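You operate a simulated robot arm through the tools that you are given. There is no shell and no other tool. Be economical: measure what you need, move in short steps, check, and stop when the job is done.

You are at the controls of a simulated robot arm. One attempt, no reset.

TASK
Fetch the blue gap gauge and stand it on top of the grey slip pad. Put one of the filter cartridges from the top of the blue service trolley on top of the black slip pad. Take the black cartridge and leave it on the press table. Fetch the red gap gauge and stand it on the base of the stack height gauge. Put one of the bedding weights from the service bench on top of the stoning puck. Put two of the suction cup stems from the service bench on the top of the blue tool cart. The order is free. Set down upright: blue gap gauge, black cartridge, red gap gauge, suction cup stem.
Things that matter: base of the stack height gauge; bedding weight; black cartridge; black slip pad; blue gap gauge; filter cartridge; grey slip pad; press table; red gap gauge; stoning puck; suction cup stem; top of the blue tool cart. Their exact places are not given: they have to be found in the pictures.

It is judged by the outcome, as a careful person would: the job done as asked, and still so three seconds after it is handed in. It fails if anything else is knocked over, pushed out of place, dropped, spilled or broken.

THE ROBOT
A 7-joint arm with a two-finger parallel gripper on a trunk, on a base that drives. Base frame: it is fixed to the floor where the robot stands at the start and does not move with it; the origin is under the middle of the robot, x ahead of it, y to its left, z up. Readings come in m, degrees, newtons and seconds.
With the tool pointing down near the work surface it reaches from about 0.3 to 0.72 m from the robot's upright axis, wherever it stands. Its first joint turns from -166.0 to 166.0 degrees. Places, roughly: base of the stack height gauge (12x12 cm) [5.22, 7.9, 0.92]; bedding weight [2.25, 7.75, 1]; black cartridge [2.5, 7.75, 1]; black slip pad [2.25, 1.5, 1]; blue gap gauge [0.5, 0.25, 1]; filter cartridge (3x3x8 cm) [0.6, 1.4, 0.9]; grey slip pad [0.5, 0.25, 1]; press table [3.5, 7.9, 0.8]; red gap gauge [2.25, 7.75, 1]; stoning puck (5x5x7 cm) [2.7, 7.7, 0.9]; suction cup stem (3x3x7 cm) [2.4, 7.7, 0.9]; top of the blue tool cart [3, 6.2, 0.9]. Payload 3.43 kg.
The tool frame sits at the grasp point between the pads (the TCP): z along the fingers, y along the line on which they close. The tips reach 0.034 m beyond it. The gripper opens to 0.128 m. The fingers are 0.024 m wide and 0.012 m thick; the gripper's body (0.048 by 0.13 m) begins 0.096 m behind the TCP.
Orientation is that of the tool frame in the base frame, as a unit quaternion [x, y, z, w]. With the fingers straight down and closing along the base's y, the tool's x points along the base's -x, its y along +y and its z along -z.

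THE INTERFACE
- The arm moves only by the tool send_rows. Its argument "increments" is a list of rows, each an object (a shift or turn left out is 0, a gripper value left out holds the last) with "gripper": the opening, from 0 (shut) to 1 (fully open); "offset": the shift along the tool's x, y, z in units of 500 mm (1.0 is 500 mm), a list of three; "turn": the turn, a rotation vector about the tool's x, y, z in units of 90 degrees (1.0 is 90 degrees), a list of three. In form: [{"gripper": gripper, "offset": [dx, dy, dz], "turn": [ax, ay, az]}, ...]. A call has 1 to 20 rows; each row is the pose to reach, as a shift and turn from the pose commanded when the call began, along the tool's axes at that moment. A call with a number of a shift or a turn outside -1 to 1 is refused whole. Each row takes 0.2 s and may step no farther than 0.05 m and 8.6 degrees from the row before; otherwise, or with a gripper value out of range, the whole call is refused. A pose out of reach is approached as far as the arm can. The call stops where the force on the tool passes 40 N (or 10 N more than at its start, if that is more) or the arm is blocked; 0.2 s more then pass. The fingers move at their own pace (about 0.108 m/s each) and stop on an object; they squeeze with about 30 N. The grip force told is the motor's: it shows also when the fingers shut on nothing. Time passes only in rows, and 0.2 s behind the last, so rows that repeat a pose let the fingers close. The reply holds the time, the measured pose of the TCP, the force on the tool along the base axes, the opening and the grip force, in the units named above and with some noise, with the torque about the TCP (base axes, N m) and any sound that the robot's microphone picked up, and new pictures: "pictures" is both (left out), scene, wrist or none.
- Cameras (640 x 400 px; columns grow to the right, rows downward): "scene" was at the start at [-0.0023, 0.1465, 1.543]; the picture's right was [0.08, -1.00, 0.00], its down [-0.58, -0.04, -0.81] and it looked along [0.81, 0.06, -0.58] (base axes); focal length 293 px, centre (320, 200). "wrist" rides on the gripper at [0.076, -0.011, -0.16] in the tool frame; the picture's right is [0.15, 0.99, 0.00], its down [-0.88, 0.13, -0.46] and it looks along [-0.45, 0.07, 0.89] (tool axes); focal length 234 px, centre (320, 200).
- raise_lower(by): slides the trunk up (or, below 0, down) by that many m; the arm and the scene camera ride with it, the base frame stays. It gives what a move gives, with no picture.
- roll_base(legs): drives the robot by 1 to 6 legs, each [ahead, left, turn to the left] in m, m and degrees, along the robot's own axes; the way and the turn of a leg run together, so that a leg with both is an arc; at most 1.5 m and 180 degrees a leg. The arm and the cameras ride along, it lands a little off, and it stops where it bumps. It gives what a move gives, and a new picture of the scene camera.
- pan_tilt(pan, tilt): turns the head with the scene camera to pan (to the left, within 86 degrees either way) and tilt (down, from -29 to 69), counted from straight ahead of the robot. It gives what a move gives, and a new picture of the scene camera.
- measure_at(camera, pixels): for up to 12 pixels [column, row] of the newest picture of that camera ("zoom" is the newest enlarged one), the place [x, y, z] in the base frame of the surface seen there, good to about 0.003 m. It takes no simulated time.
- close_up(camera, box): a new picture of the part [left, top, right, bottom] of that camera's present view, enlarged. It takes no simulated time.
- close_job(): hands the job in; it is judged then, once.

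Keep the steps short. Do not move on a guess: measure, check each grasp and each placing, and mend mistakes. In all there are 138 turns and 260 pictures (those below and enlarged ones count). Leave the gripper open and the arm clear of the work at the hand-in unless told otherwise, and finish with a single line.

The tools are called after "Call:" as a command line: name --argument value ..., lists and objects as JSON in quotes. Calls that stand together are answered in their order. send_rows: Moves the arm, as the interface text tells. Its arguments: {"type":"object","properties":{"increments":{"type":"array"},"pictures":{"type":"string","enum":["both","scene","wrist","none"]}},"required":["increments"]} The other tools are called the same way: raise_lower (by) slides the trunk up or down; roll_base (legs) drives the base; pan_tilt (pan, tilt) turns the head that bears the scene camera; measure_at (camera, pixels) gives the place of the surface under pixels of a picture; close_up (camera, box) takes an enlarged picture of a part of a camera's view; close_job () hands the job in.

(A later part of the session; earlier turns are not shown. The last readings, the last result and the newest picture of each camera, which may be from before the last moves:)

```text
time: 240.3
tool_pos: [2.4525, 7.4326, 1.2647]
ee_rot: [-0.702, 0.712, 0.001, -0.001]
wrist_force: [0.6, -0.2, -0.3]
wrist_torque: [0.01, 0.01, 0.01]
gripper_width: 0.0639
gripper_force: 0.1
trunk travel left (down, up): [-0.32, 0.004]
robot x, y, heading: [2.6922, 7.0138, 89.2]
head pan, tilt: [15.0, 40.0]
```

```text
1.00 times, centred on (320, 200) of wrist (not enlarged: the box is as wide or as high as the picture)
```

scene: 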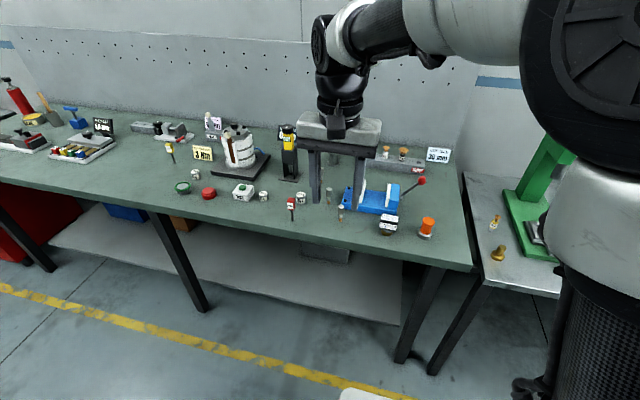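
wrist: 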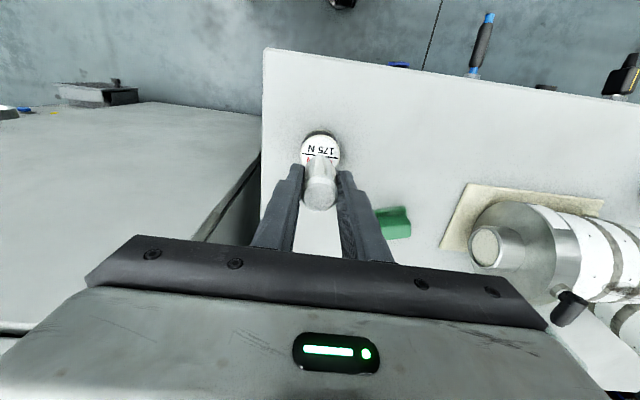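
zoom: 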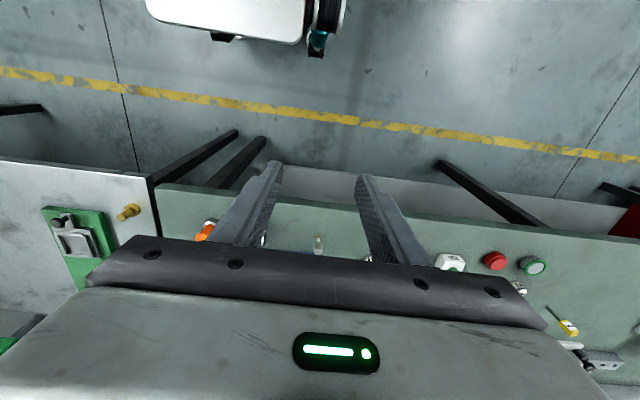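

Call:
close_up --camera "scene" --box '[250, 140, 450, 265]'

Call:
measure_at --camera "zoom" --pixels '[[132, 190], [135, 250], [290, 212], [290, 255], [252, 160], [230, 95], [445, 245], [438, 300], [570, 255], [560, 305], [163, 172], [42, 170]]'

Call:
close_up --camera "scene" --box '[280, 160, 360, 230]'

Call:
close_up --camera "scene" --box '[360, 190, 456, 250]'

```text
3.20 times, centred on (350, 202) of scene
```

zoom: 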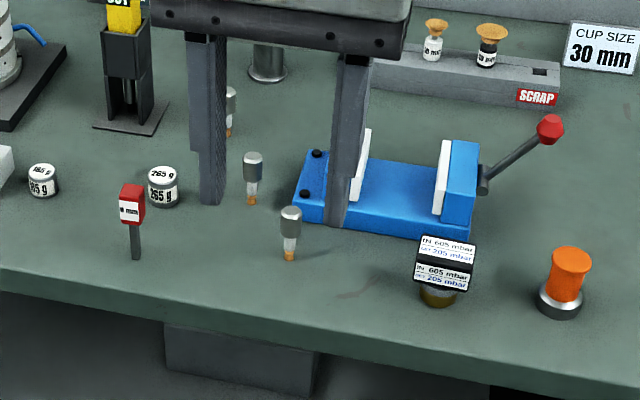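

```text
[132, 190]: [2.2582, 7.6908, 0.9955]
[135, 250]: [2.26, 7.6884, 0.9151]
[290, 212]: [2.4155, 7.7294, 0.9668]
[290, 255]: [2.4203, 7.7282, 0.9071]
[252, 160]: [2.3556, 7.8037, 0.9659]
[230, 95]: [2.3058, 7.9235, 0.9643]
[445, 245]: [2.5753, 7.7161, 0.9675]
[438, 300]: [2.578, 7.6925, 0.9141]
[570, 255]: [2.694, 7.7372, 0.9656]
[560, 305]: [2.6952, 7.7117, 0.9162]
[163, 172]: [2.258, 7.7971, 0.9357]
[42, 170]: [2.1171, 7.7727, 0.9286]
```

```text
5.71 times, centred on (320, 195) of scene
```

zoom: 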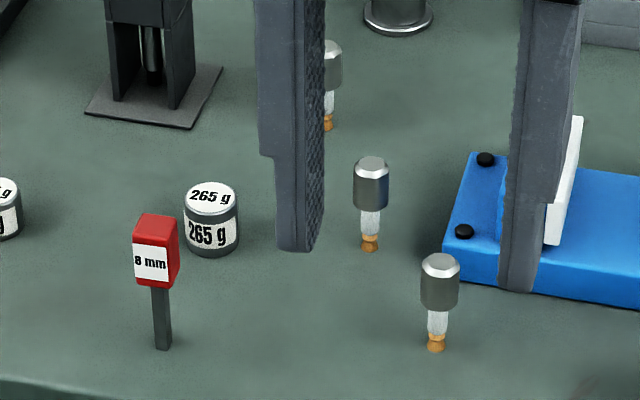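

```text
6.67 times, centred on (408, 220) of scene
```

zoom: 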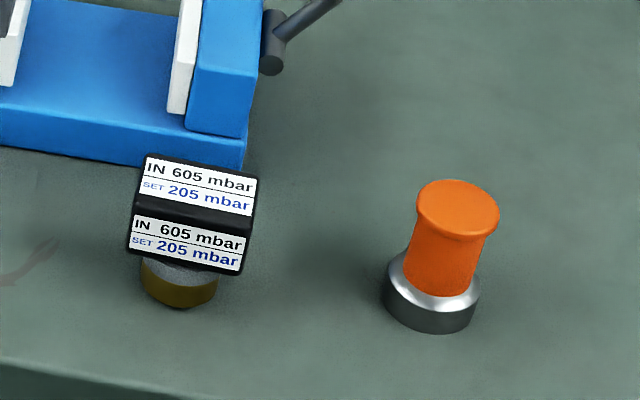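

All identified: stems (3 silver ones), orange stoning puck at (2.695,7.72), black cartridge (labelled box) at (2.58,7.70), red gauge at (2.258,7.69), 265 g bedding weight at (2.258,7.80). Drive closer.

Call:
roll_base --legs '[[0.18, 0.24, 0.8]]'

Call:
pan_tilt --pan 5 --tilt 50

```text
time: 243.2
tool_pos: [2.2111, 7.6107, 1.2646]
ee_rot: [-0.706, 0.708, 0.002, 0.0]
wrist_force: [-0.4, -0.9, -0.1]
wrist_torque: [0.01, 0.03, 0.01]
gripper_width: 0.0637
gripper_force: 0.0
trunk travel left (down, up): [-0.32, 0.004]
robot x, y, heading: [2.455, 7.1942, 90.0]
head pan, tilt: [15.0, 40.0]
```

scene: 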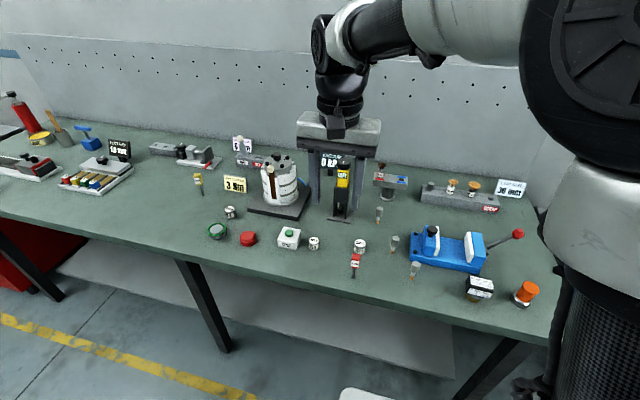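

```text
time: 244.0
tool_pos: [2.2117, 7.6114, 1.2634]
ee_rot: [-0.706, 0.708, 0.001, 0.0]
wrist_force: [0.5, 0.0, 0.0]
wrist_torque: [0.04, 0.0, 0.01]
gripper_width: 0.0638
gripper_force: 0.1
trunk travel left (down, up): [-0.32, 0.004]
robot x, y, heading: [2.4558, 7.1925, 90.0]
head pan, tilt: [5.0, 50.0]
```

scene: 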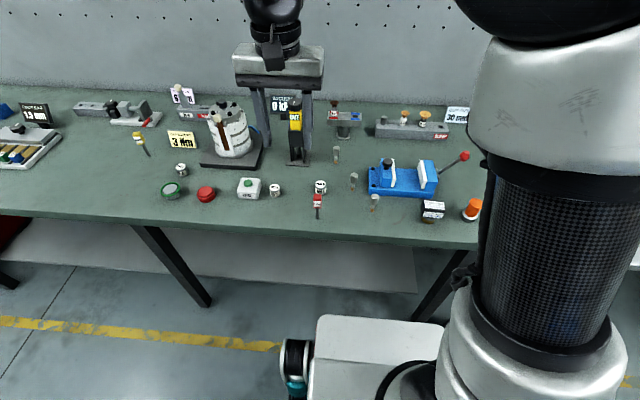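

Call:
close_up --camera "scene" --box '[300, 140, 396, 230]'

Call:
measure_at --camera "zoom" --pixels '[[135, 200], [135, 215], [112, 205], [160, 205], [115, 258], [120, 345], [358, 185], [502, 255], [240, 60], [135, 250], [500, 310]]'

Call:
close_up --camera "scene" --box '[400, 170, 496, 230]'

Call:
measure_at --camera "zoom" --pixels '[[500, 192], [500, 210], [500, 230], [455, 205], [545, 205], [180, 215], [220, 220], [270, 225], [215, 262], [180, 310], [250, 310], [215, 330]]'

```text
4.44 times, centred on (348, 185) of scene
```

zoom: 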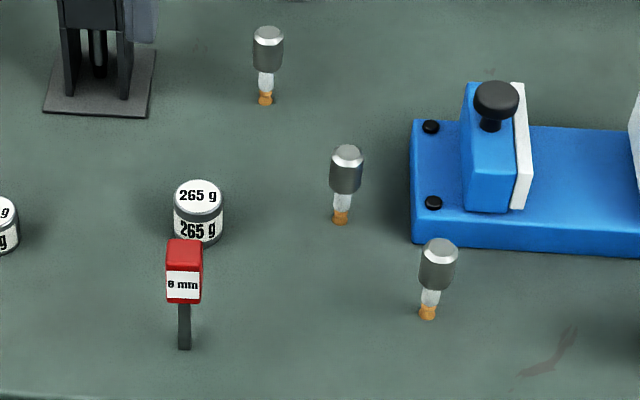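

```text
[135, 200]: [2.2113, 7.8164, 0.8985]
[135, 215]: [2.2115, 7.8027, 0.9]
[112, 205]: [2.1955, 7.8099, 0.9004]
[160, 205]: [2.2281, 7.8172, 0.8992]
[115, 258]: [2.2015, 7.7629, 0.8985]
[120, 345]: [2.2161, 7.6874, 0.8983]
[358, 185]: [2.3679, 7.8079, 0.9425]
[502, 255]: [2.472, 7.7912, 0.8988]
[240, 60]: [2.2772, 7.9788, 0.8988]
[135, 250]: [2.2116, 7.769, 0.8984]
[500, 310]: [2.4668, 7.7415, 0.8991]
```

```text
6.67 times, centred on (448, 200) of scene
```

zoom: 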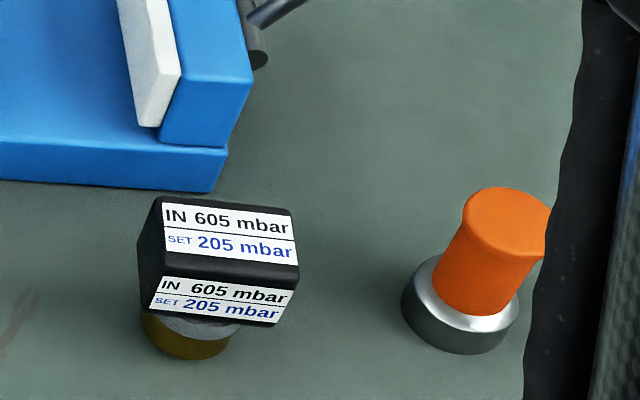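

```text
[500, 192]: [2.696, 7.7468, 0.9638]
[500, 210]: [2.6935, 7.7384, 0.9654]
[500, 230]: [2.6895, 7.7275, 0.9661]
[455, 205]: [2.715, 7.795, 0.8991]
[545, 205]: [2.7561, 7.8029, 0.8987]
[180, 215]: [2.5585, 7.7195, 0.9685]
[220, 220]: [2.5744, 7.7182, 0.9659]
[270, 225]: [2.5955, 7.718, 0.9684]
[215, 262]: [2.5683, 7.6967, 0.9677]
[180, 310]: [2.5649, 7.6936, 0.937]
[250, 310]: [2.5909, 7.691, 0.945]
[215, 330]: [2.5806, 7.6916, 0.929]
```

Move above the bedding weight for a wrist measurement.

Call:
send_rows --increments '[{"gripper": 0.55, "offset": [-0.09, -0.023, 0]}, {"offset": [-0.18, -0.046, 0]}, {"offset": [-0.27, -0.069, 0]}, {"offset": [-0.36, -0.092, 0]}, {"offset": [-0.36, -0.092, 0.09]}, {"offset": [-0.36, -0.092, 0.18]}, {"offset": [-0.36, -0.092, 0.27]}, {"offset": [-0.36, -0.092, 0.36]}, {"offset": [-0.36, -0.092, 0.42]}, {"offset": [-0.36, -0.092, 0.42]}]' --pictures "wrist"

Call:
close_up --camera "wrist" --box '[240, 60, 400, 240]'

```text
time: 246.2
tool_pos: [2.2561, 7.79, 1.0541]
ee_rot: [-0.706, 0.708, 0.0, -0.001]
wrist_force: [0.8, 1.0, 0.3]
wrist_torque: [0.03, 0.02, 0.0]
gripper_width: 0.0705
gripper_force: 0.1
trunk travel left (down, up): [-0.32, 0.004]
robot x, y, heading: [2.4552, 7.191, 90.0]
head pan, tilt: [5.0, 50.0]
```

wrist: 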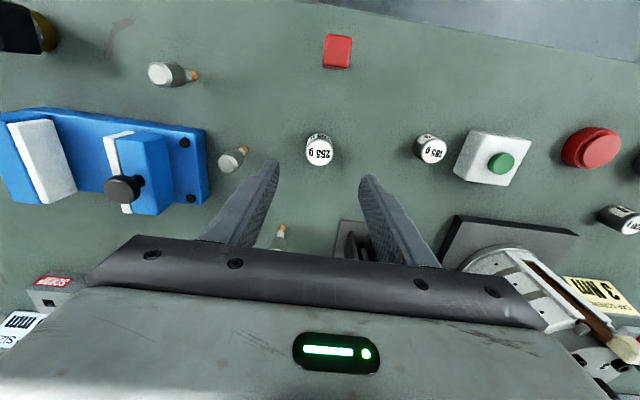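

```text
2.22 times, centred on (320, 150) of wrist
```

zoom: 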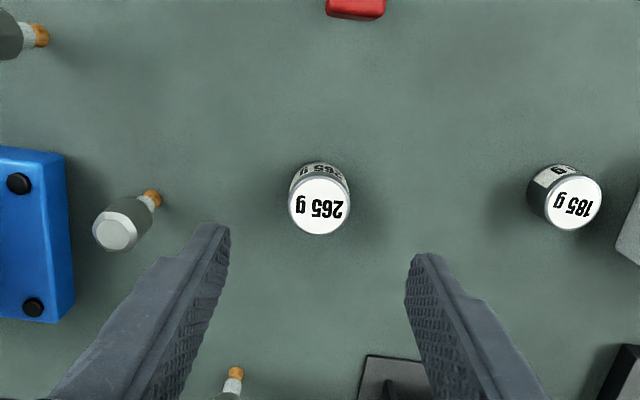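

Call:
measure_at --camera "zoom" --pixels '[[319, 180], [319, 205], [319, 231], [291, 205], [347, 205]]'

Call:
measure_at --camera "wrist" --pixels '[[338, 40], [338, 62], [326, 50], [350, 50], [338, 51], [158, 72], [226, 161], [281, 230]]'

```text
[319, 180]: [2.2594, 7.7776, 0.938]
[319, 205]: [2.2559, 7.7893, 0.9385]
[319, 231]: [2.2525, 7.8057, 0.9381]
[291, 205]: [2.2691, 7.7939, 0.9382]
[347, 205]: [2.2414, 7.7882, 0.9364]
```

```text
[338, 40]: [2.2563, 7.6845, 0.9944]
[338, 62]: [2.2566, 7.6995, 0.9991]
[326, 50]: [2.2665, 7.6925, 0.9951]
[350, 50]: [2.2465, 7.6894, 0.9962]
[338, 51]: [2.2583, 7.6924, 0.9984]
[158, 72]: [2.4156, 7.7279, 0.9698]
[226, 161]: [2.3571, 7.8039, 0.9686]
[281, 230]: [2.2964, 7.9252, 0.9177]
```

Weight centre (2.2555, 7.792), top 0.938. Lower to TCP z 0.938, grip and lift.

Call:
send_rows --increments '[{"gripper": 0.55, "offset": [-0.004, 0.001, 0.09]}, {"offset": [-0.004, 0.001, 0.18]}, {"offset": [-0.004, 0.001, 0.23]}, {"gripper": 0, "offset": [-0.004, 0.001, 0.23]}, {"offset": [-0.004, 0.001, 0.23]}, {"offset": [-0.004, 0.001, 0.23]}, {"offset": [-0.004, 0.001, 0.23]}]' --pictures "none"

Call:
send_rows --increments '[{"gripper": 0, "offset": [0, 0, -0.01]}, {"offset": [0, 0, -0.05]}, {"offset": [0, 0, -0.14]}, {"offset": [0, 0, -0.23]}, {"offset": [0, 0, -0.3]}]' --pictures "wrist"

```text
time: 247.8
tool_pos: [2.2559, 7.7921, 0.9398]
ee_rot: [-0.706, 0.708, 0.0, 0.0]
wrist_force: [0.1, 0.2, -0.7]
wrist_torque: [0.06, 0.05, 0.0]
gripper_width: 0.0334
gripper_force: 30.0
trunk travel left (down, up): [-0.32, 0.004]
robot x, y, heading: [2.4566, 7.1927, 89.9]
head pan, tilt: [5.0, 50.0]
```

```text
time: 249.0
tool_pos: [2.2569, 7.793, 1.0905]
ee_rot: [-0.706, 0.708, -0.001, 0.0]
wrist_force: [-0.2, 0.7, -2.6]
wrist_torque: [-0.03, 0.02, 0.01]
gripper_width: 0.0334
gripper_force: 29.7
trunk travel left (down, up): [-0.32, 0.004]
robot x, y, heading: [2.4606, 7.1959, 90.1]
head pan, tilt: [5.0, 50.0]
```

wrist: 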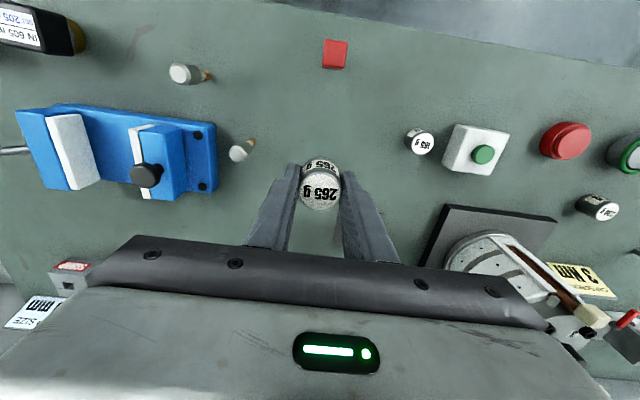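

Gripped (33 mm). Carry over to the puck at (2.697, 7.732), staying high, then look.

Call:
send_rows --increments '[{"gripper": 0, "offset": [0.012, -0.088, -0.04]}, {"offset": [0.024, -0.176, -0.04]}, {"offset": [0.037, -0.264, -0.04]}, {"offset": [0.049, -0.352, -0.04]}, {"offset": [0.061, -0.44, -0.04]}, {"offset": [0.073, -0.528, -0.04]}, {"offset": [0.085, -0.616, -0.04]}, {"offset": [0.098, -0.704, -0.04]}, {"offset": [0.11, -0.792, -0.04]}, {"offset": [0.122, -0.88, -0.04]}, {"offset": [0.122, -0.88, 0.05]}, {"offset": [0.122, -0.88, 0.08]}, {"offset": [0.122, -0.88, 0.08]}]' --pictures "both"

Call:
close_up --camera "wrist" --box '[240, 100, 400, 260]'

```text
time: 251.8
tool_pos: [2.6967, 7.7316, 1.0486]
ee_rot: [-0.707, 0.708, 0.0, -0.001]
wrist_force: [0.0, -0.3, -2.9]
wrist_torque: [0.02, 0.02, 0.03]
gripper_width: 0.0337
gripper_force: 30.4
trunk travel left (down, up): [-0.32, 0.004]
robot x, y, heading: [2.4556, 7.1938, 90.0]
head pan, tilt: [5.0, 50.0]
```

scene: 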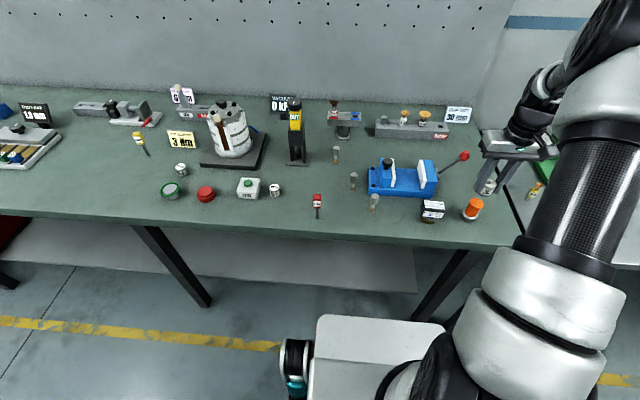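
wrist: 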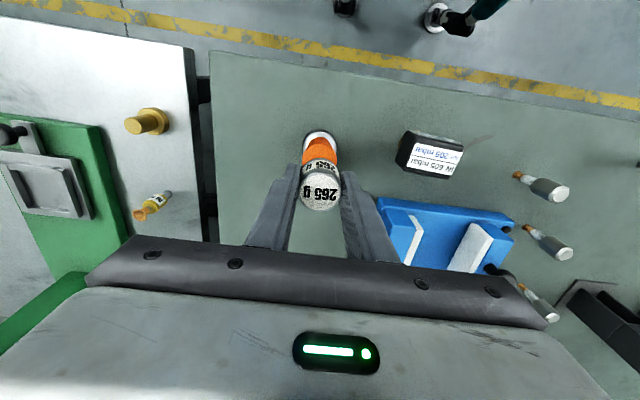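

```text
2.50 times, centred on (320, 180) of wrist
```

zoom: 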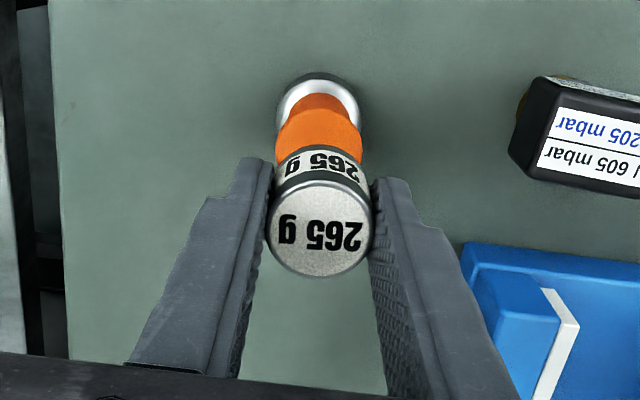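

Call:
close_up --camera "scene" --box '[450, 170, 514, 226]'

Call:
measure_at --camera "zoom" --pixels '[[250, 205], [250, 235], [250, 265], [210, 225], [300, 240], [190, 340], [400, 200], [390, 230]]'

```text
7.14 times, centred on (482, 198) of scene
```

zoom: 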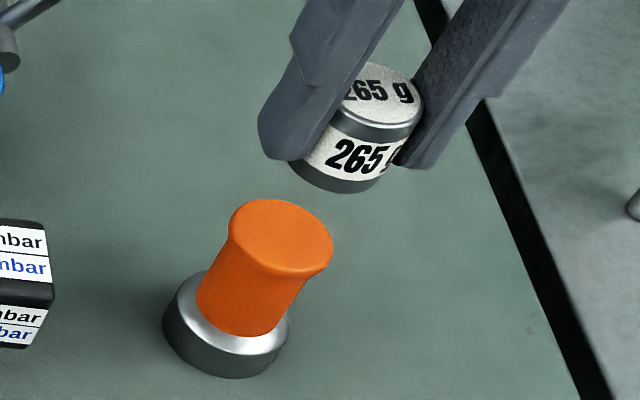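

```text
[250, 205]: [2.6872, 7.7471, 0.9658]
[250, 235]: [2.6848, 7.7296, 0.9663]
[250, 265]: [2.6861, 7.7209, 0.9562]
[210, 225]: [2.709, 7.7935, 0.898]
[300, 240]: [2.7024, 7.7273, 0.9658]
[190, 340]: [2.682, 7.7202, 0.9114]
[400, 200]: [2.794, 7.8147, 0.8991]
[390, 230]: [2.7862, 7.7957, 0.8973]
```

Puck top centre ≈(2.6955, 7.7295, 0.966). Lower gently.

Call:
send_rows --increments '[{"gripper": 0, "offset": [0.004, 0.002, 0.04]}, {"offset": [0.004, 0.002, 0.076]}, {"offset": [0.004, 0.002, 0.08]}, {"offset": [0.004, 0.002, 0.082]}, {"offset": [0.004, 0.002, 0.084]}, {"offset": [0.004, 0.002, 0.086]}, {"offset": [0.004, 0.002, 0.088]}]' --pictures "none"

Call:
close_up --camera "scene" --box '[450, 170, 514, 226]'

```text
time: 253.4
tool_pos: [2.694, 7.7289, 1.0056]
ee_rot: [-0.706, 0.708, 0.0, 0.0]
wrist_force: [0.2, 0.0, 2.0]
wrist_torque: [-0.02, -0.01, -0.02]
gripper_width: 0.0336
gripper_force: 30.3
trunk travel left (down, up): [-0.32, 0.004]
robot x, y, heading: [2.4559, 7.1942, 90.1]
head pan, tilt: [5.0, 50.0]
```

```text
7.14 times, centred on (482, 198) of scene
```

zoom: 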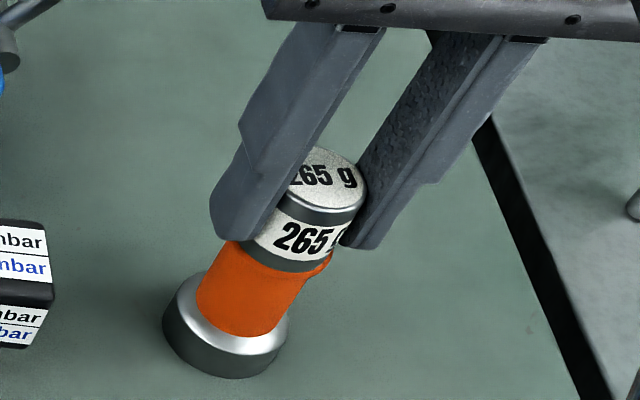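

In contact (2 N vs −2.9 N before). Press a hair more, open and rise.

Call:
send_rows --increments '[{"gripper": 0, "offset": [0, 0, 0.001]}, {"gripper": 0.3, "offset": [0, 0, 0.001]}, {"gripper": 0.4, "offset": [0, 0, 0.001]}, {"gripper": 0.55, "offset": [0, 0, 0.001]}, {"gripper": 0.55, "offset": [0, 0, 0.001]}, {"offset": [0, 0, -0.06]}, {"offset": [0, 0, -0.14]}, {"offset": [0, 0, -0.22]}]' --pictures "wrist"

Call:
close_up --camera "scene" --box '[410, 160, 514, 226]'

```text
time: 255.2
tool_pos: [2.6941, 7.7285, 1.116]
ee_rot: [-0.706, 0.708, 0.0, 0.0]
wrist_force: [0.4, -0.1, -0.9]
wrist_torque: [0.01, 0.01, 0.01]
gripper_width: 0.0702
gripper_force: 0.1
trunk travel left (down, up): [-0.32, 0.004]
robot x, y, heading: [2.4554, 7.1912, 90.0]
head pan, tilt: [5.0, 50.0]
```

wrist: 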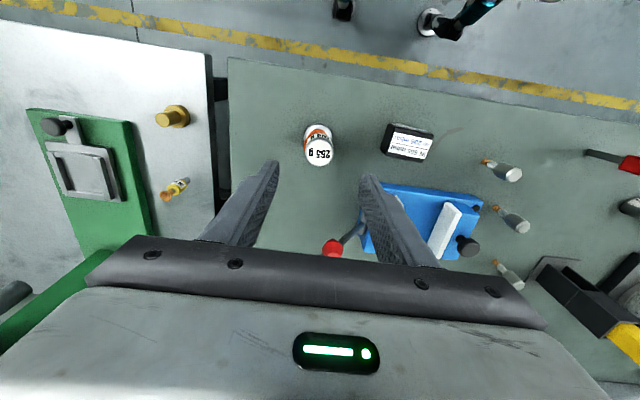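

```text
6.06 times, centred on (462, 193) of scene
```

zoom: 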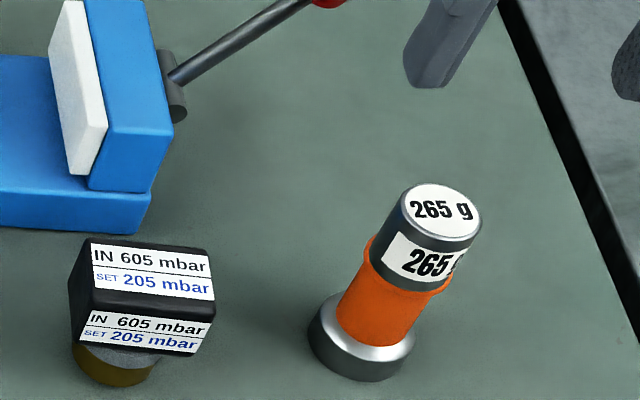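

Weight is on the puck. Next the black cartridge: move above it for a precise view.

Call:
send_rows --increments '[{"gripper": 0.55, "offset": [0.016, 0.08, -0.02]}, {"offset": [0.032, 0.16, -0.02]}, {"offset": [0.047, 0.232, 0]}, {"offset": [0.047, 0.232, 0.06]}, {"offset": [0.047, 0.232, 0.06]}]' --pictures "none"

Call:
close_up --camera "wrist" --box '[240, 80, 400, 240]'

Call:
measure_at --camera "zoom" --pixels '[[320, 160], [250, 160], [390, 160], [320, 120], [320, 190], [320, 200]]'

```text
time: 256.4
tool_pos: [2.5792, 7.706, 1.0846]
ee_rot: [-0.707, 0.708, 0.001, -0.001]
wrist_force: [-0.1, -0.4, -0.9]
wrist_torque: [0.02, 0.0, -0.01]
gripper_width: 0.0702
gripper_force: 0.2
trunk travel left (down, up): [-0.32, 0.004]
robot x, y, heading: [2.4551, 7.1925, 90.2]
head pan, tilt: [5.0, 50.0]
```

```text
2.50 times, centred on (320, 160) of wrist
```

zoom: 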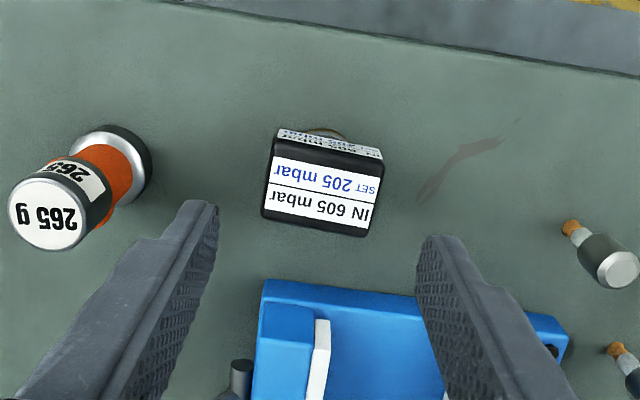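

```text
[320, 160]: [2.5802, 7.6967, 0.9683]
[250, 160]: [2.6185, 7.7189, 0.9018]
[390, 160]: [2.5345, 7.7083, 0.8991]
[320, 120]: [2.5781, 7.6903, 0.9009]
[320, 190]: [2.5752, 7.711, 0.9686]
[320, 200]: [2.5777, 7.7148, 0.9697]
```

Call:
send_rows --increments '[{"gripper": 0.55, "offset": [-0.002, 0.004, 0.09]}, {"offset": [-0.002, 0.004, 0.18]}, {"offset": [-0.002, 0.004, 0.27]}, {"offset": [-0.002, 0.004, 0.279]}, {"gripper": 0.2, "offset": [-0.002, 0.004, 0.279]}, {"gripper": 0, "offset": [-0.002, 0.004, 0.279]}, {"offset": [-0.002, 0.004, 0.279]}, {"offset": [-0.002, 0.004, 0.279]}]' --pictures "none"

Call:
send_rows --increments '[{"gripper": 0, "offset": [0, 0, -0.01]}, {"offset": [0, 0, -0.05]}, {"offset": [0, 0, -0.14]}, {"offset": [0, 0, -0.23]}, {"offset": [0, 0, -0.32]}, {"offset": [0, 0, -0.41]}, {"offset": [0, 0, -0.5]}]' --pictures "both"

```text
time: 258.2
tool_pos: [2.5766, 7.707, 0.9463]
ee_rot: [-0.707, 0.707, 0.001, -0.001]
wrist_force: [0.3, -1.1, 2.9]
wrist_torque: [0.05, -0.05, 0.03]
gripper_width: 0.0564
gripper_force: 29.8
trunk travel left (down, up): [-0.32, 0.004]
robot x, y, heading: [2.4571, 7.193, 89.8]
head pan, tilt: [5.0, 50.0]
```

```text
time: 259.8
tool_pos: [2.5786, 7.7073, 1.1957]
ee_rot: [-0.706, 0.709, -0.001, -0.001]
wrist_force: [-0.3, 0.4, -1.8]
wrist_torque: [-0.04, -0.02, 0.01]
gripper_width: 0.0565
gripper_force: 30.1
trunk travel left (down, up): [-0.32, 0.004]
robot x, y, heading: [2.4541, 7.1948, 90.0]
head pan, tilt: [5.0, 50.0]
```

scene: 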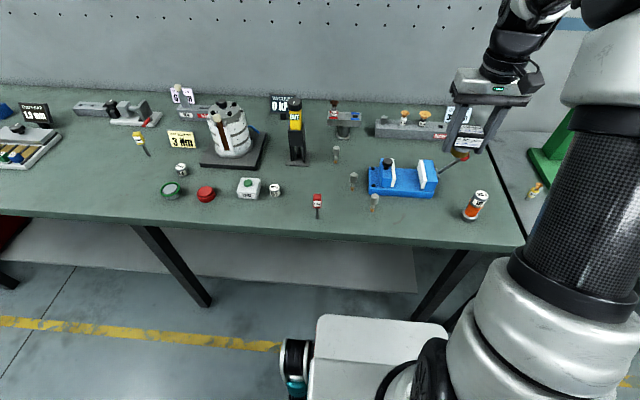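
wrist: 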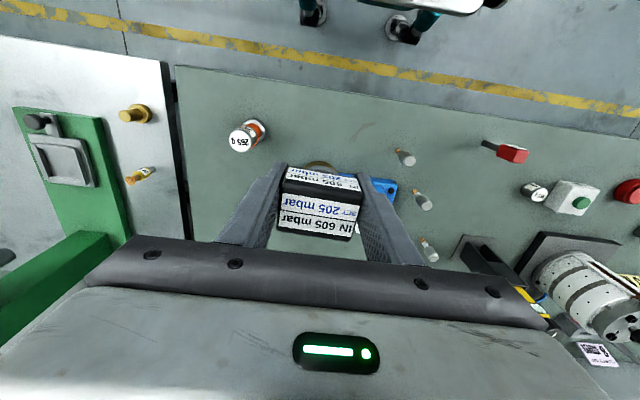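

Cartridge held. Retract to the carrying pose (left-front) and drive right to the press table.

Call:
send_rows --increments '[{"gripper": 0, "offset": [0.06, 0.07, -0.02]}, {"offset": [0.12, 0.14, -0.04]}, {"offset": [0.18, 0.21, -0.06]}, {"offset": [0.24, 0.28, -0.08]}, {"offset": [0.24, 0.37, -0.1]}, {"offset": [0.24, 0.46, -0.12]}, {"offset": [0.24, 0.55, -0.13]}, {"offset": [0.24, 0.64, -0.13]}, {"offset": [0.24, 0.72, -0.13]}]' --pictures "none"

Call:
roll_base --legs '[[-0.05, -1.05, 0]]'

Call:
pan_tilt --pan 10 --tilt 42

```text
time: 261.8
tool_pos: [2.217, 7.5875, 1.2603]
ee_rot: [-0.706, 0.708, 0.0, 0.0]
wrist_force: [-0.1, 0.7, -2.2]
wrist_torque: [-0.03, 0.0, -0.03]
gripper_width: 0.0567
gripper_force: 30.2
trunk travel left (down, up): [-0.32, 0.004]
robot x, y, heading: [2.4565, 7.1938, 89.9]
head pan, tilt: [5.0, 50.0]
```

```text
time: 272.1
tool_pos: [3.264, 7.5378, 1.2614]
ee_rot: [0.708, -0.707, 0.0, -0.001]
wrist_force: [0.6, -0.7, -1.5]
wrist_torque: [-0.03, -0.01, 0.02]
gripper_width: 0.0562
gripper_force: 30.0
trunk travel left (down, up): [-0.32, 0.004]
robot x, y, heading: [3.4997, 7.1447, 90.2]
head pan, tilt: [5.0, 50.0]
```

scene: 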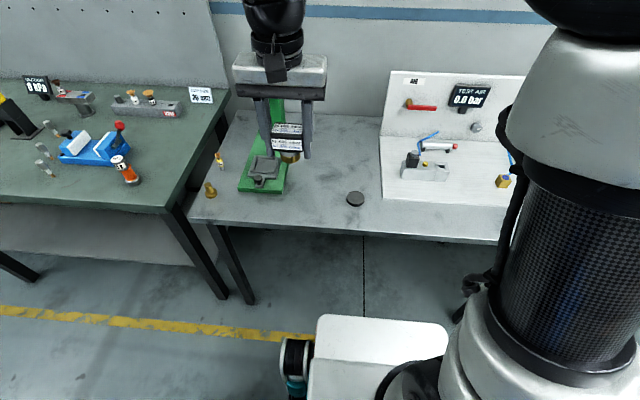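

```text
time: 272.8
tool_pos: [3.2636, 7.5374, 1.2621]
ee_rot: [-0.707, 0.708, 0.001, 0.0]
wrist_force: [0.3, 0.0, -2.1]
wrist_torque: [-0.01, -0.02, 0.03]
gripper_width: 0.0558
gripper_force: 30.5
trunk travel left (down, up): [-0.32, 0.004]
robot x, y, heading: [3.5037, 7.1473, 89.9]
head pan, tilt: [10.0, 42.0]
```

scene: 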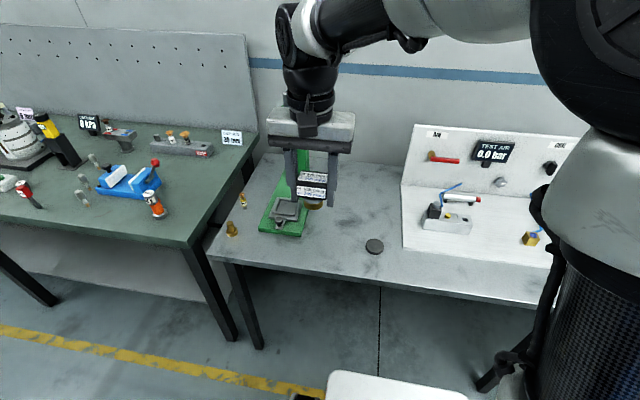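

Call:
measure_at --camera "scene" --pixels '[[360, 205], [375, 246], [345, 225], [385, 200], [404, 240], [306, 235], [360, 180], [330, 262], [312, 150]]'

```text
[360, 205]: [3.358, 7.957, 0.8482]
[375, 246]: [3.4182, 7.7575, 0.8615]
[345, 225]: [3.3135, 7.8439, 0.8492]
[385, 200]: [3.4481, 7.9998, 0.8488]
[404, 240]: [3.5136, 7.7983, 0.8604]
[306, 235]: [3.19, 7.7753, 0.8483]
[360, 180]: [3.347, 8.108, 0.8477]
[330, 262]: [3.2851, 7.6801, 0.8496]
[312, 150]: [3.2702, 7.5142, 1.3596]
```

Free spot at (3.33, 7.82), table z 0.849. Place the cartridge there.

Call:
send_rows --increments '[{"gripper": 0, "offset": [-0.094, -0.022, 0]}, {"offset": [-0.188, -0.044, 0]}, {"offset": [-0.282, -0.066, 0]}, {"offset": [-0.376, -0.088, 0]}, {"offset": [-0.47, -0.11, 0]}, {"offset": [-0.565, -0.133, 0]}, {"offset": [-0.565, -0.133, 0.09]}, {"offset": [-0.565, -0.133, 0.18]}, {"offset": [-0.565, -0.133, 0.27]}, {"offset": [-0.565, -0.133, 0.36]}, {"offset": [-0.565, -0.133, 0.45]}, {"offset": [-0.565, -0.133, 0.54]}, {"offset": [-0.565, -0.133, 0.63]}, {"offset": [-0.565, -0.133, 0.7]}]' --pictures "both"

```text
time: 275.8
tool_pos: [3.3295, 7.8214, 0.9119]
ee_rot: [0.708, -0.707, -0.001, 0.001]
wrist_force: [0.0, -0.1, -2.2]
wrist_torque: [-0.05, 0.03, 0.01]
gripper_width: 0.0559
gripper_force: 30.2
out of reach, approached as far as the arm can: row 6
trunk travel left (down, up): [-0.32, 0.004]
robot x, y, heading: [3.5028, 7.1445, 90.1]
head pan, tilt: [10.0, 42.0]
```

scene: 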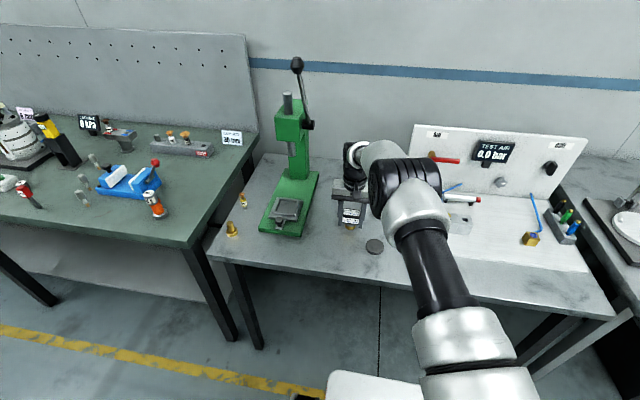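
wrist: 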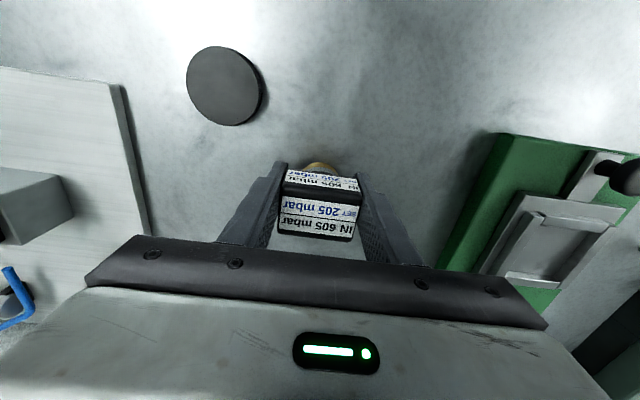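

Clear below. Lower slowly to contact.

Call:
send_rows --increments '[{"gripper": 0, "offset": [0, 0, 0.024]}, {"offset": [0, 0, 0.027]}, {"offset": [0, 0, 0.029]}, {"offset": [0, 0, 0.031]}, {"offset": [0, 0, 0.033]}]' --pictures "none"

Call:
close_up --camera "scene" --box '[310, 180, 390, 250]'

```text
time: 277.0
tool_pos: [3.3292, 7.8203, 0.8965]
ee_rot: [0.707, -0.707, 0.0, 0.001]
wrist_force: [0.4, -0.3, 1.0]
wrist_torque: [0.02, -0.06, 0.02]
gripper_width: 0.0557
gripper_force: 30.0
trunk travel left (down, up): [-0.32, 0.004]
robot x, y, heading: [3.5058, 7.1453, 90.1]
head pan, tilt: [10.0, 42.0]
```

```text
5.71 times, centred on (350, 215) of scene
```

zoom: 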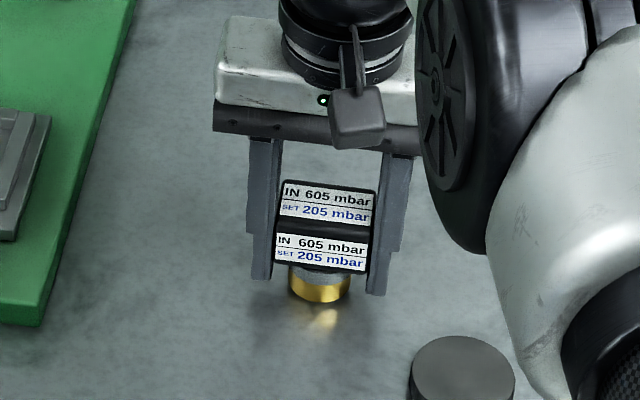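

Call:
send_rows --increments '[{"gripper": 0, "offset": [0, 0, 0.001]}, {"gripper": 0.47, "offset": [0, 0, 0.001]}, {"gripper": 0.55, "offset": [0, 0, 0.001]}, {"gripper": 0.65, "offset": [0, 0, 0.001]}, {"gripper": 0.65, "offset": [0, 0, 0.001]}, {"offset": [0, 0, -0.06]}, {"offset": [0, 0, -0.14]}, {"offset": [0, 0, -0.23]}, {"offset": [0, 0, -0.32]}]' --pictures "none"

Call:
close_up --camera "scene" --box '[310, 150, 410, 260]'

```text
time: 279.0
tool_pos: [3.3303, 7.8201, 1.0548]
ee_rot: [0.707, -0.707, 0.0, 0.001]
wrist_force: [-0.8, 0.1, -0.3]
wrist_torque: [0.03, 0.0, -0.01]
gripper_width: 0.0831
gripper_force: 0.1
trunk travel left (down, up): [-0.32, 0.004]
robot x, y, heading: [3.5056, 7.1433, 90.0]
head pan, tilt: [10.0, 42.0]
```

```text
3.64 times, centred on (360, 205) of scene
```

zoom: 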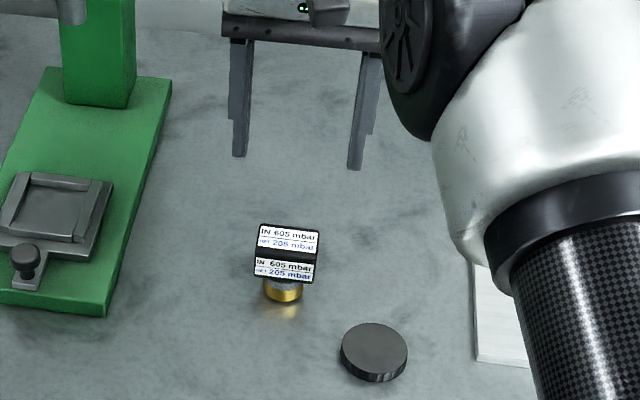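

Cartridge stands on the press table. Retract and return to the service bench for the stems.

Call:
send_rows --increments '[{"gripper": 0.55, "offset": [0, 0, -0.09]}, {"offset": [0, 0, -0.18]}, {"offset": [0, 0, -0.27]}, {"offset": [0, 0, -0.36]}, {"offset": [0.094, 0.022, -0.41]}, {"offset": [0.188, 0.044, -0.41]}, {"offset": [0.282, 0.066, -0.41]}, {"offset": [0.376, 0.088, -0.41]}, {"offset": [0.47, 0.11, -0.41]}, {"offset": [0.55, 0.13, -0.41]}]' --pictures "none"

Call:
roll_base --legs '[[0.05, 1.0, 0]]'

Call:
close_up --camera "scene" --box '[190, 120, 420, 264]'

```text
refused: row 5 steps farther than a row can; nothing moved
```

```text
time: 285.2
tool_pos: [2.7249, 7.8534, 1.0547]
ee_rot: [-0.7, 0.714, -0.014, 0.007]
wrist_force: [11.2, -6.4, 6.3]
wrist_torque: [-0.19, 0.16, 0.39]
gripper_width: 0.0762
gripper_force: 0.1
trunk travel left (down, up): [-0.32, 0.004]
robot x, y, heading: [2.8705, 7.1775, 89.3]
head pan, tilt: [10.0, 42.0]
stopped in leg 1: the force on the tool passed its limit at 48 N (the readings are from after the stop); the commanded pose is now the measured one
```

scene: 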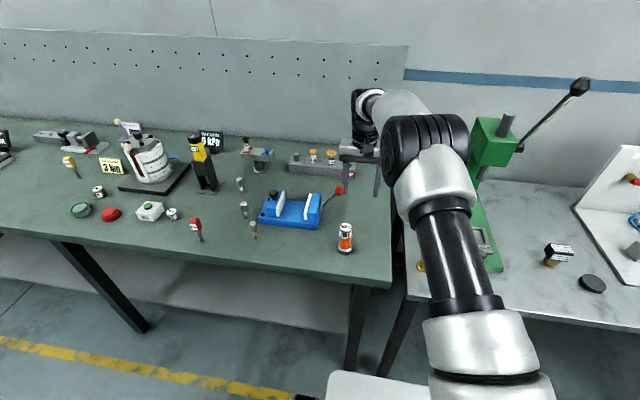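

```text
2.78 times, centred on (305, 192) of scene
```

zoom: 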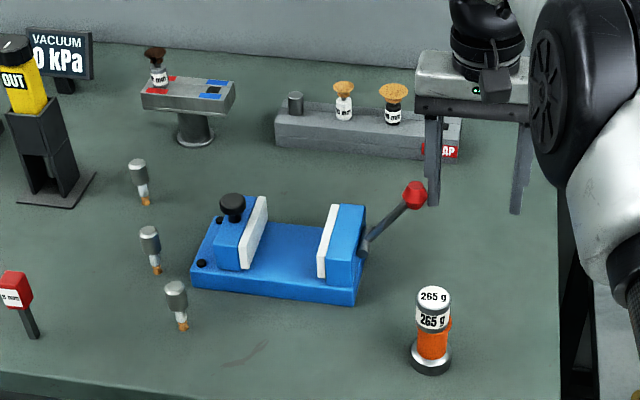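

The tool touched the vise lever because the arm move had been refused. Stop and inspect: measure the press lever and vise for any displacement.

Call:
measure_at --camera "scene" --pixels '[[579, 87], [523, 148], [498, 150], [505, 120], [338, 190], [557, 249], [592, 284]]'

Call:
send_rows --increments '[{"gripper": 0.5, "offset": [0, -0.03, 0]}, {"offset": [0, -0.03, -0.08]}, {"offset": [0, -0.03, -0.16]}, {"offset": [0, -0.03, -0.24]}, {"offset": [0, -0.03, -0.32]}, {"offset": [0, -0.03, -0.4]}]' --pictures "scene"

Call:
close_up --camera "scene" --box '[190, 120, 420, 264]'

Call:
close_up --camera "scene" --box '[420, 60, 640, 300]'

```text
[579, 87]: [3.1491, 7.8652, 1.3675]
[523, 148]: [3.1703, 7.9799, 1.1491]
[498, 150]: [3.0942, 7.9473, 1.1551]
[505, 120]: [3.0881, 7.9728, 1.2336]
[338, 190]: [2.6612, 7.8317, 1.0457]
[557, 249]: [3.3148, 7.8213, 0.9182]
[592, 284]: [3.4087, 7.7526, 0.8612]
```

```text
time: 286.6
tool_pos: [2.73, 7.8436, 1.2533]
ee_rot: [-0.7, 0.714, -0.012, 0.005]
wrist_force: [0.9, -0.9, 0.3]
wrist_torque: [-0.01, 0.02, 0.01]
gripper_width: 0.0636
gripper_force: 0.1
out of reach, approached as far as the arm can: row 6
trunk travel left (down, up): [-0.32, 0.004]
robot x, y, heading: [2.8704, 7.1758, 89.4]
head pan, tilt: [10.0, 42.0]
```

scene: 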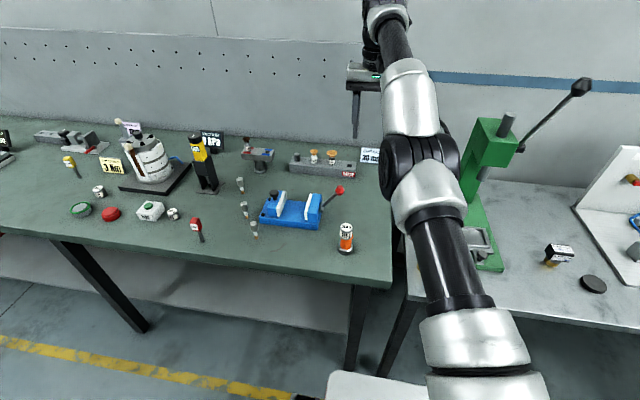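

```text
2.78 times, centred on (305, 192) of scene
```

zoom: 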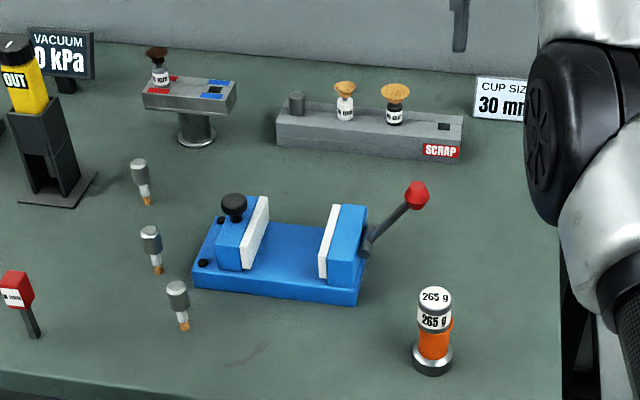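

```text
1.67 times, centred on (530, 180) of scene
```

zoom: 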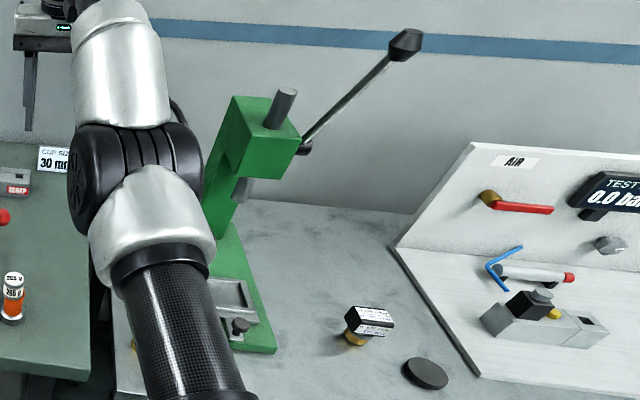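

Nothing appears displaced (press lever ray matches the earlier view). Straighten the tool, retract, then drive to the service bench.

Call:
send_rows --increments '[{"gripper": 0.5, "offset": [0.09, 0, 0]}, {"offset": [0.18, 0.02, 0], "turn": [-0.008, -0.003, 0]}, {"offset": [0.27, 0.05, 0], "turn": [-0.0153, -0.006, 0]}, {"offset": [0.36, 0.1, 0], "turn": [-0.0153, -0.006, 0]}, {"offset": [0.45, 0.14, 0], "turn": [-0.0153, -0.006, 0]}, {"offset": [0.54, 0.18, 0], "turn": [-0.0153, -0.006, 0]}]' --pictures "none"

Call:
roll_base --legs '[[0.03, 0.41, 0.7]]'

Call:
pan_tilt --pan 5 --tilt 50

```text
refused: row 4 steps farther than a row can; nothing moved
```

```text
time: 291.1
tool_pos: [2.3118, 7.8738, 1.2527]
ee_rot: [-0.704, 0.71, -0.012, 0.006]
wrist_force: [-0.7, 0.8, -0.1]
wrist_torque: [0.03, 0.02, 0.02]
gripper_width: 0.064
gripper_force: 0.1
trunk travel left (down, up): [-0.32, 0.004]
robot x, y, heading: [2.4573, 7.2067, 89.9]
head pan, tilt: [10.0, 42.0]
```

scene: 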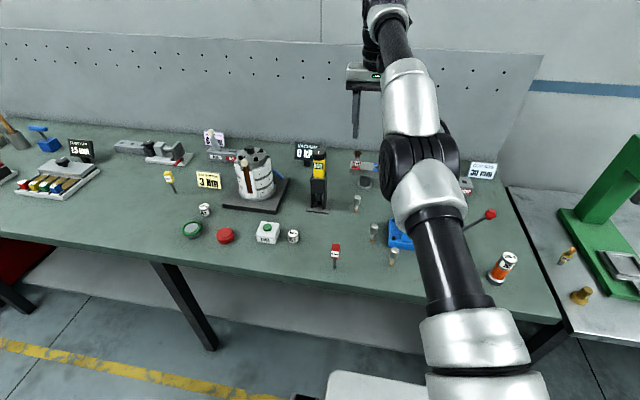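

```text
time: 291.8
tool_pos: [2.3126, 7.8741, 1.2528]
ee_rot: [-0.705, 0.71, -0.012, 0.007]
wrist_force: [-0.1, 0.2, 0.5]
wrist_torque: [-0.02, 0.02, -0.03]
gripper_width: 0.0641
gripper_force: 0.0
trunk travel left (down, up): [-0.32, 0.004]
robot x, y, heading: [2.4586, 7.2086, 90.0]
head pan, tilt: [5.0, 50.0]
```

scene: 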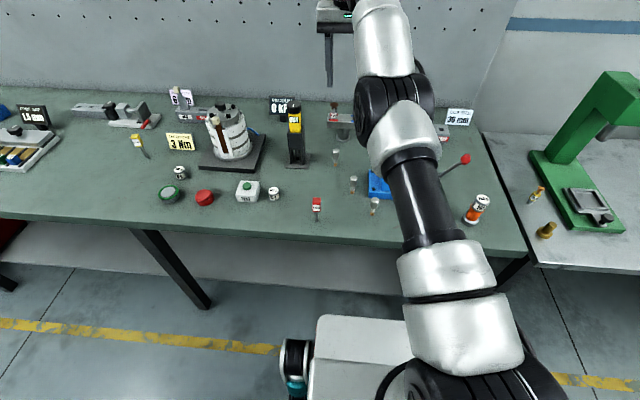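

Robot is in place and nothing moved. Straighten the tool and hover above stem 1.

Call:
send_rows --increments '[{"gripper": 0.5, "offset": [0.07, -0.05, 0], "turn": [-0.008, -0.003, 0]}, {"offset": [0.14, -0.1, 0], "turn": [-0.0153, -0.006, 0]}, {"offset": [0.21, -0.15, 0], "turn": [-0.0153, -0.006, 0]}, {"offset": [0.286, -0.207, 0], "turn": [-0.0153, -0.006, 0]}, {"offset": [0.286, -0.207, 0.09], "turn": [-0.0153, -0.006, 0]}, {"offset": [0.286, -0.207, 0.18], "turn": [-0.0153, -0.006, 0]}, {"offset": [0.286, -0.207, 0.27], "turn": [-0.0153, -0.006, 0]}, {"offset": [0.286, -0.207, 0.36], "turn": [-0.0153, -0.006, 0]}, {"offset": [0.286, -0.207, 0.36], "turn": [-0.0153, -0.006, 0]}]' --pictures "none"

Call:
close_up --camera "wrist" --box '[200, 60, 440, 240]'

```text
time: 293.8
tool_pos: [2.4045, 7.9282, 1.1016]
ee_rot: [-0.704, 0.71, -0.001, 0.0]
wrist_force: [0.1, -0.1, 1.2]
wrist_torque: [0.03, 0.02, -0.01]
gripper_width: 0.0639
gripper_force: 0.0
out of reach, approached as far as the arm can: row 1, 2, 3, 4, 5, 6, 7, 8, 9
trunk travel left (down, up): [-0.32, 0.004]
robot x, y, heading: [2.4556, 7.2045, 90.1]
head pan, tilt: [5.0, 50.0]
```

```text
2.22 times, centred on (320, 150) of wrist
```

zoom: 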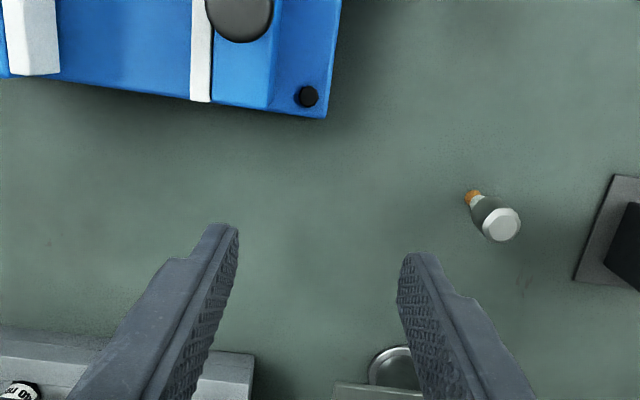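

The arm ended off target (reach trouble). Check with a small pull-back and see where it goes.

Call:
send_rows --increments '[{"gripper": 0.5, "offset": [0, 0, 0]}, {"offset": [0.04, 0, 0]}, {"offset": [0.08, 0, 0]}]' --pictures "both"

```text
time: 294.6
tool_pos: [2.3997, 7.9279, 1.1077]
ee_rot: [-0.704, 0.71, -0.002, 0.0]
wrist_force: [0.2, 0.5, 0.1]
wrist_torque: [-0.01, -0.01, 0.05]
gripper_width: 0.0639
gripper_force: 0.1
out of reach, approached as far as the arm can: row 2, 3
trunk travel left (down, up): [-0.32, 0.004]
robot x, y, heading: [2.4595, 7.2054, 90.2]
head pan, tilt: [5.0, 50.0]
```

scene: 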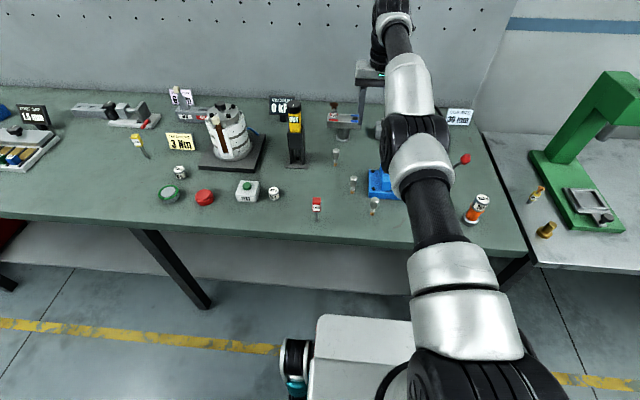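
wrist: 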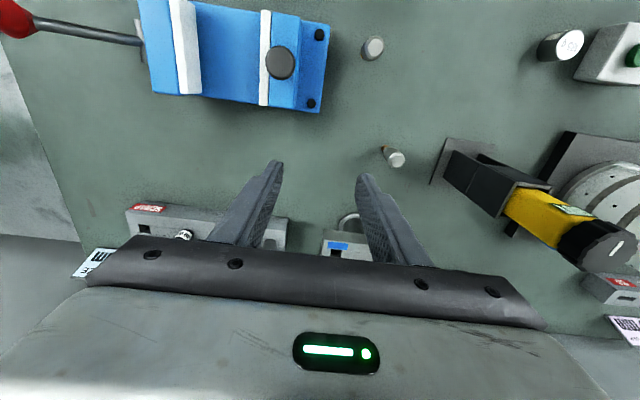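

Call:
send_rows --increments '[{"gripper": 0.5, "offset": [0, 0, -0.03]}, {"offset": [0, 0, -0.06]}, {"offset": [0, 0, -0.09]}]' --pictures "none"

Call:
send_rows --increments '[{"gripper": 0.5, "offset": [0.02, 0, 0]}, {"offset": [0.02, 0.03, 0]}, {"offset": [0.02, 0.06, 0]}]' --pictures "none"

```text
time: 295.4
tool_pos: [2.4003, 7.9225, 1.1519]
ee_rot: [-0.704, 0.711, -0.001, 0.0]
wrist_force: [-0.2, -0.3, 0.8]
wrist_torque: [0.0, 0.03, 0.0]
gripper_width: 0.064
gripper_force: 0.0
out of reach, approached as far as the arm can: row 2, 3
trunk travel left (down, up): [-0.32, 0.004]
robot x, y, heading: [2.4594, 7.2066, 90.3]
head pan, tilt: [5.0, 50.0]
```

```text
time: 296.2
tool_pos: [2.3715, 7.9165, 1.1529]
ee_rot: [-0.704, 0.71, -0.001, -0.001]
wrist_force: [-1.0, 0.8, 0.5]
wrist_torque: [-0.03, 0.05, 0.01]
gripper_width: 0.064
gripper_force: 0.1
out of reach, approached as far as the arm can: row 1, 2, 3
trunk travel left (down, up): [-0.32, 0.004]
robot x, y, heading: [2.4587, 7.2061, 90.1]
head pan, tilt: [5.0, 50.0]
```

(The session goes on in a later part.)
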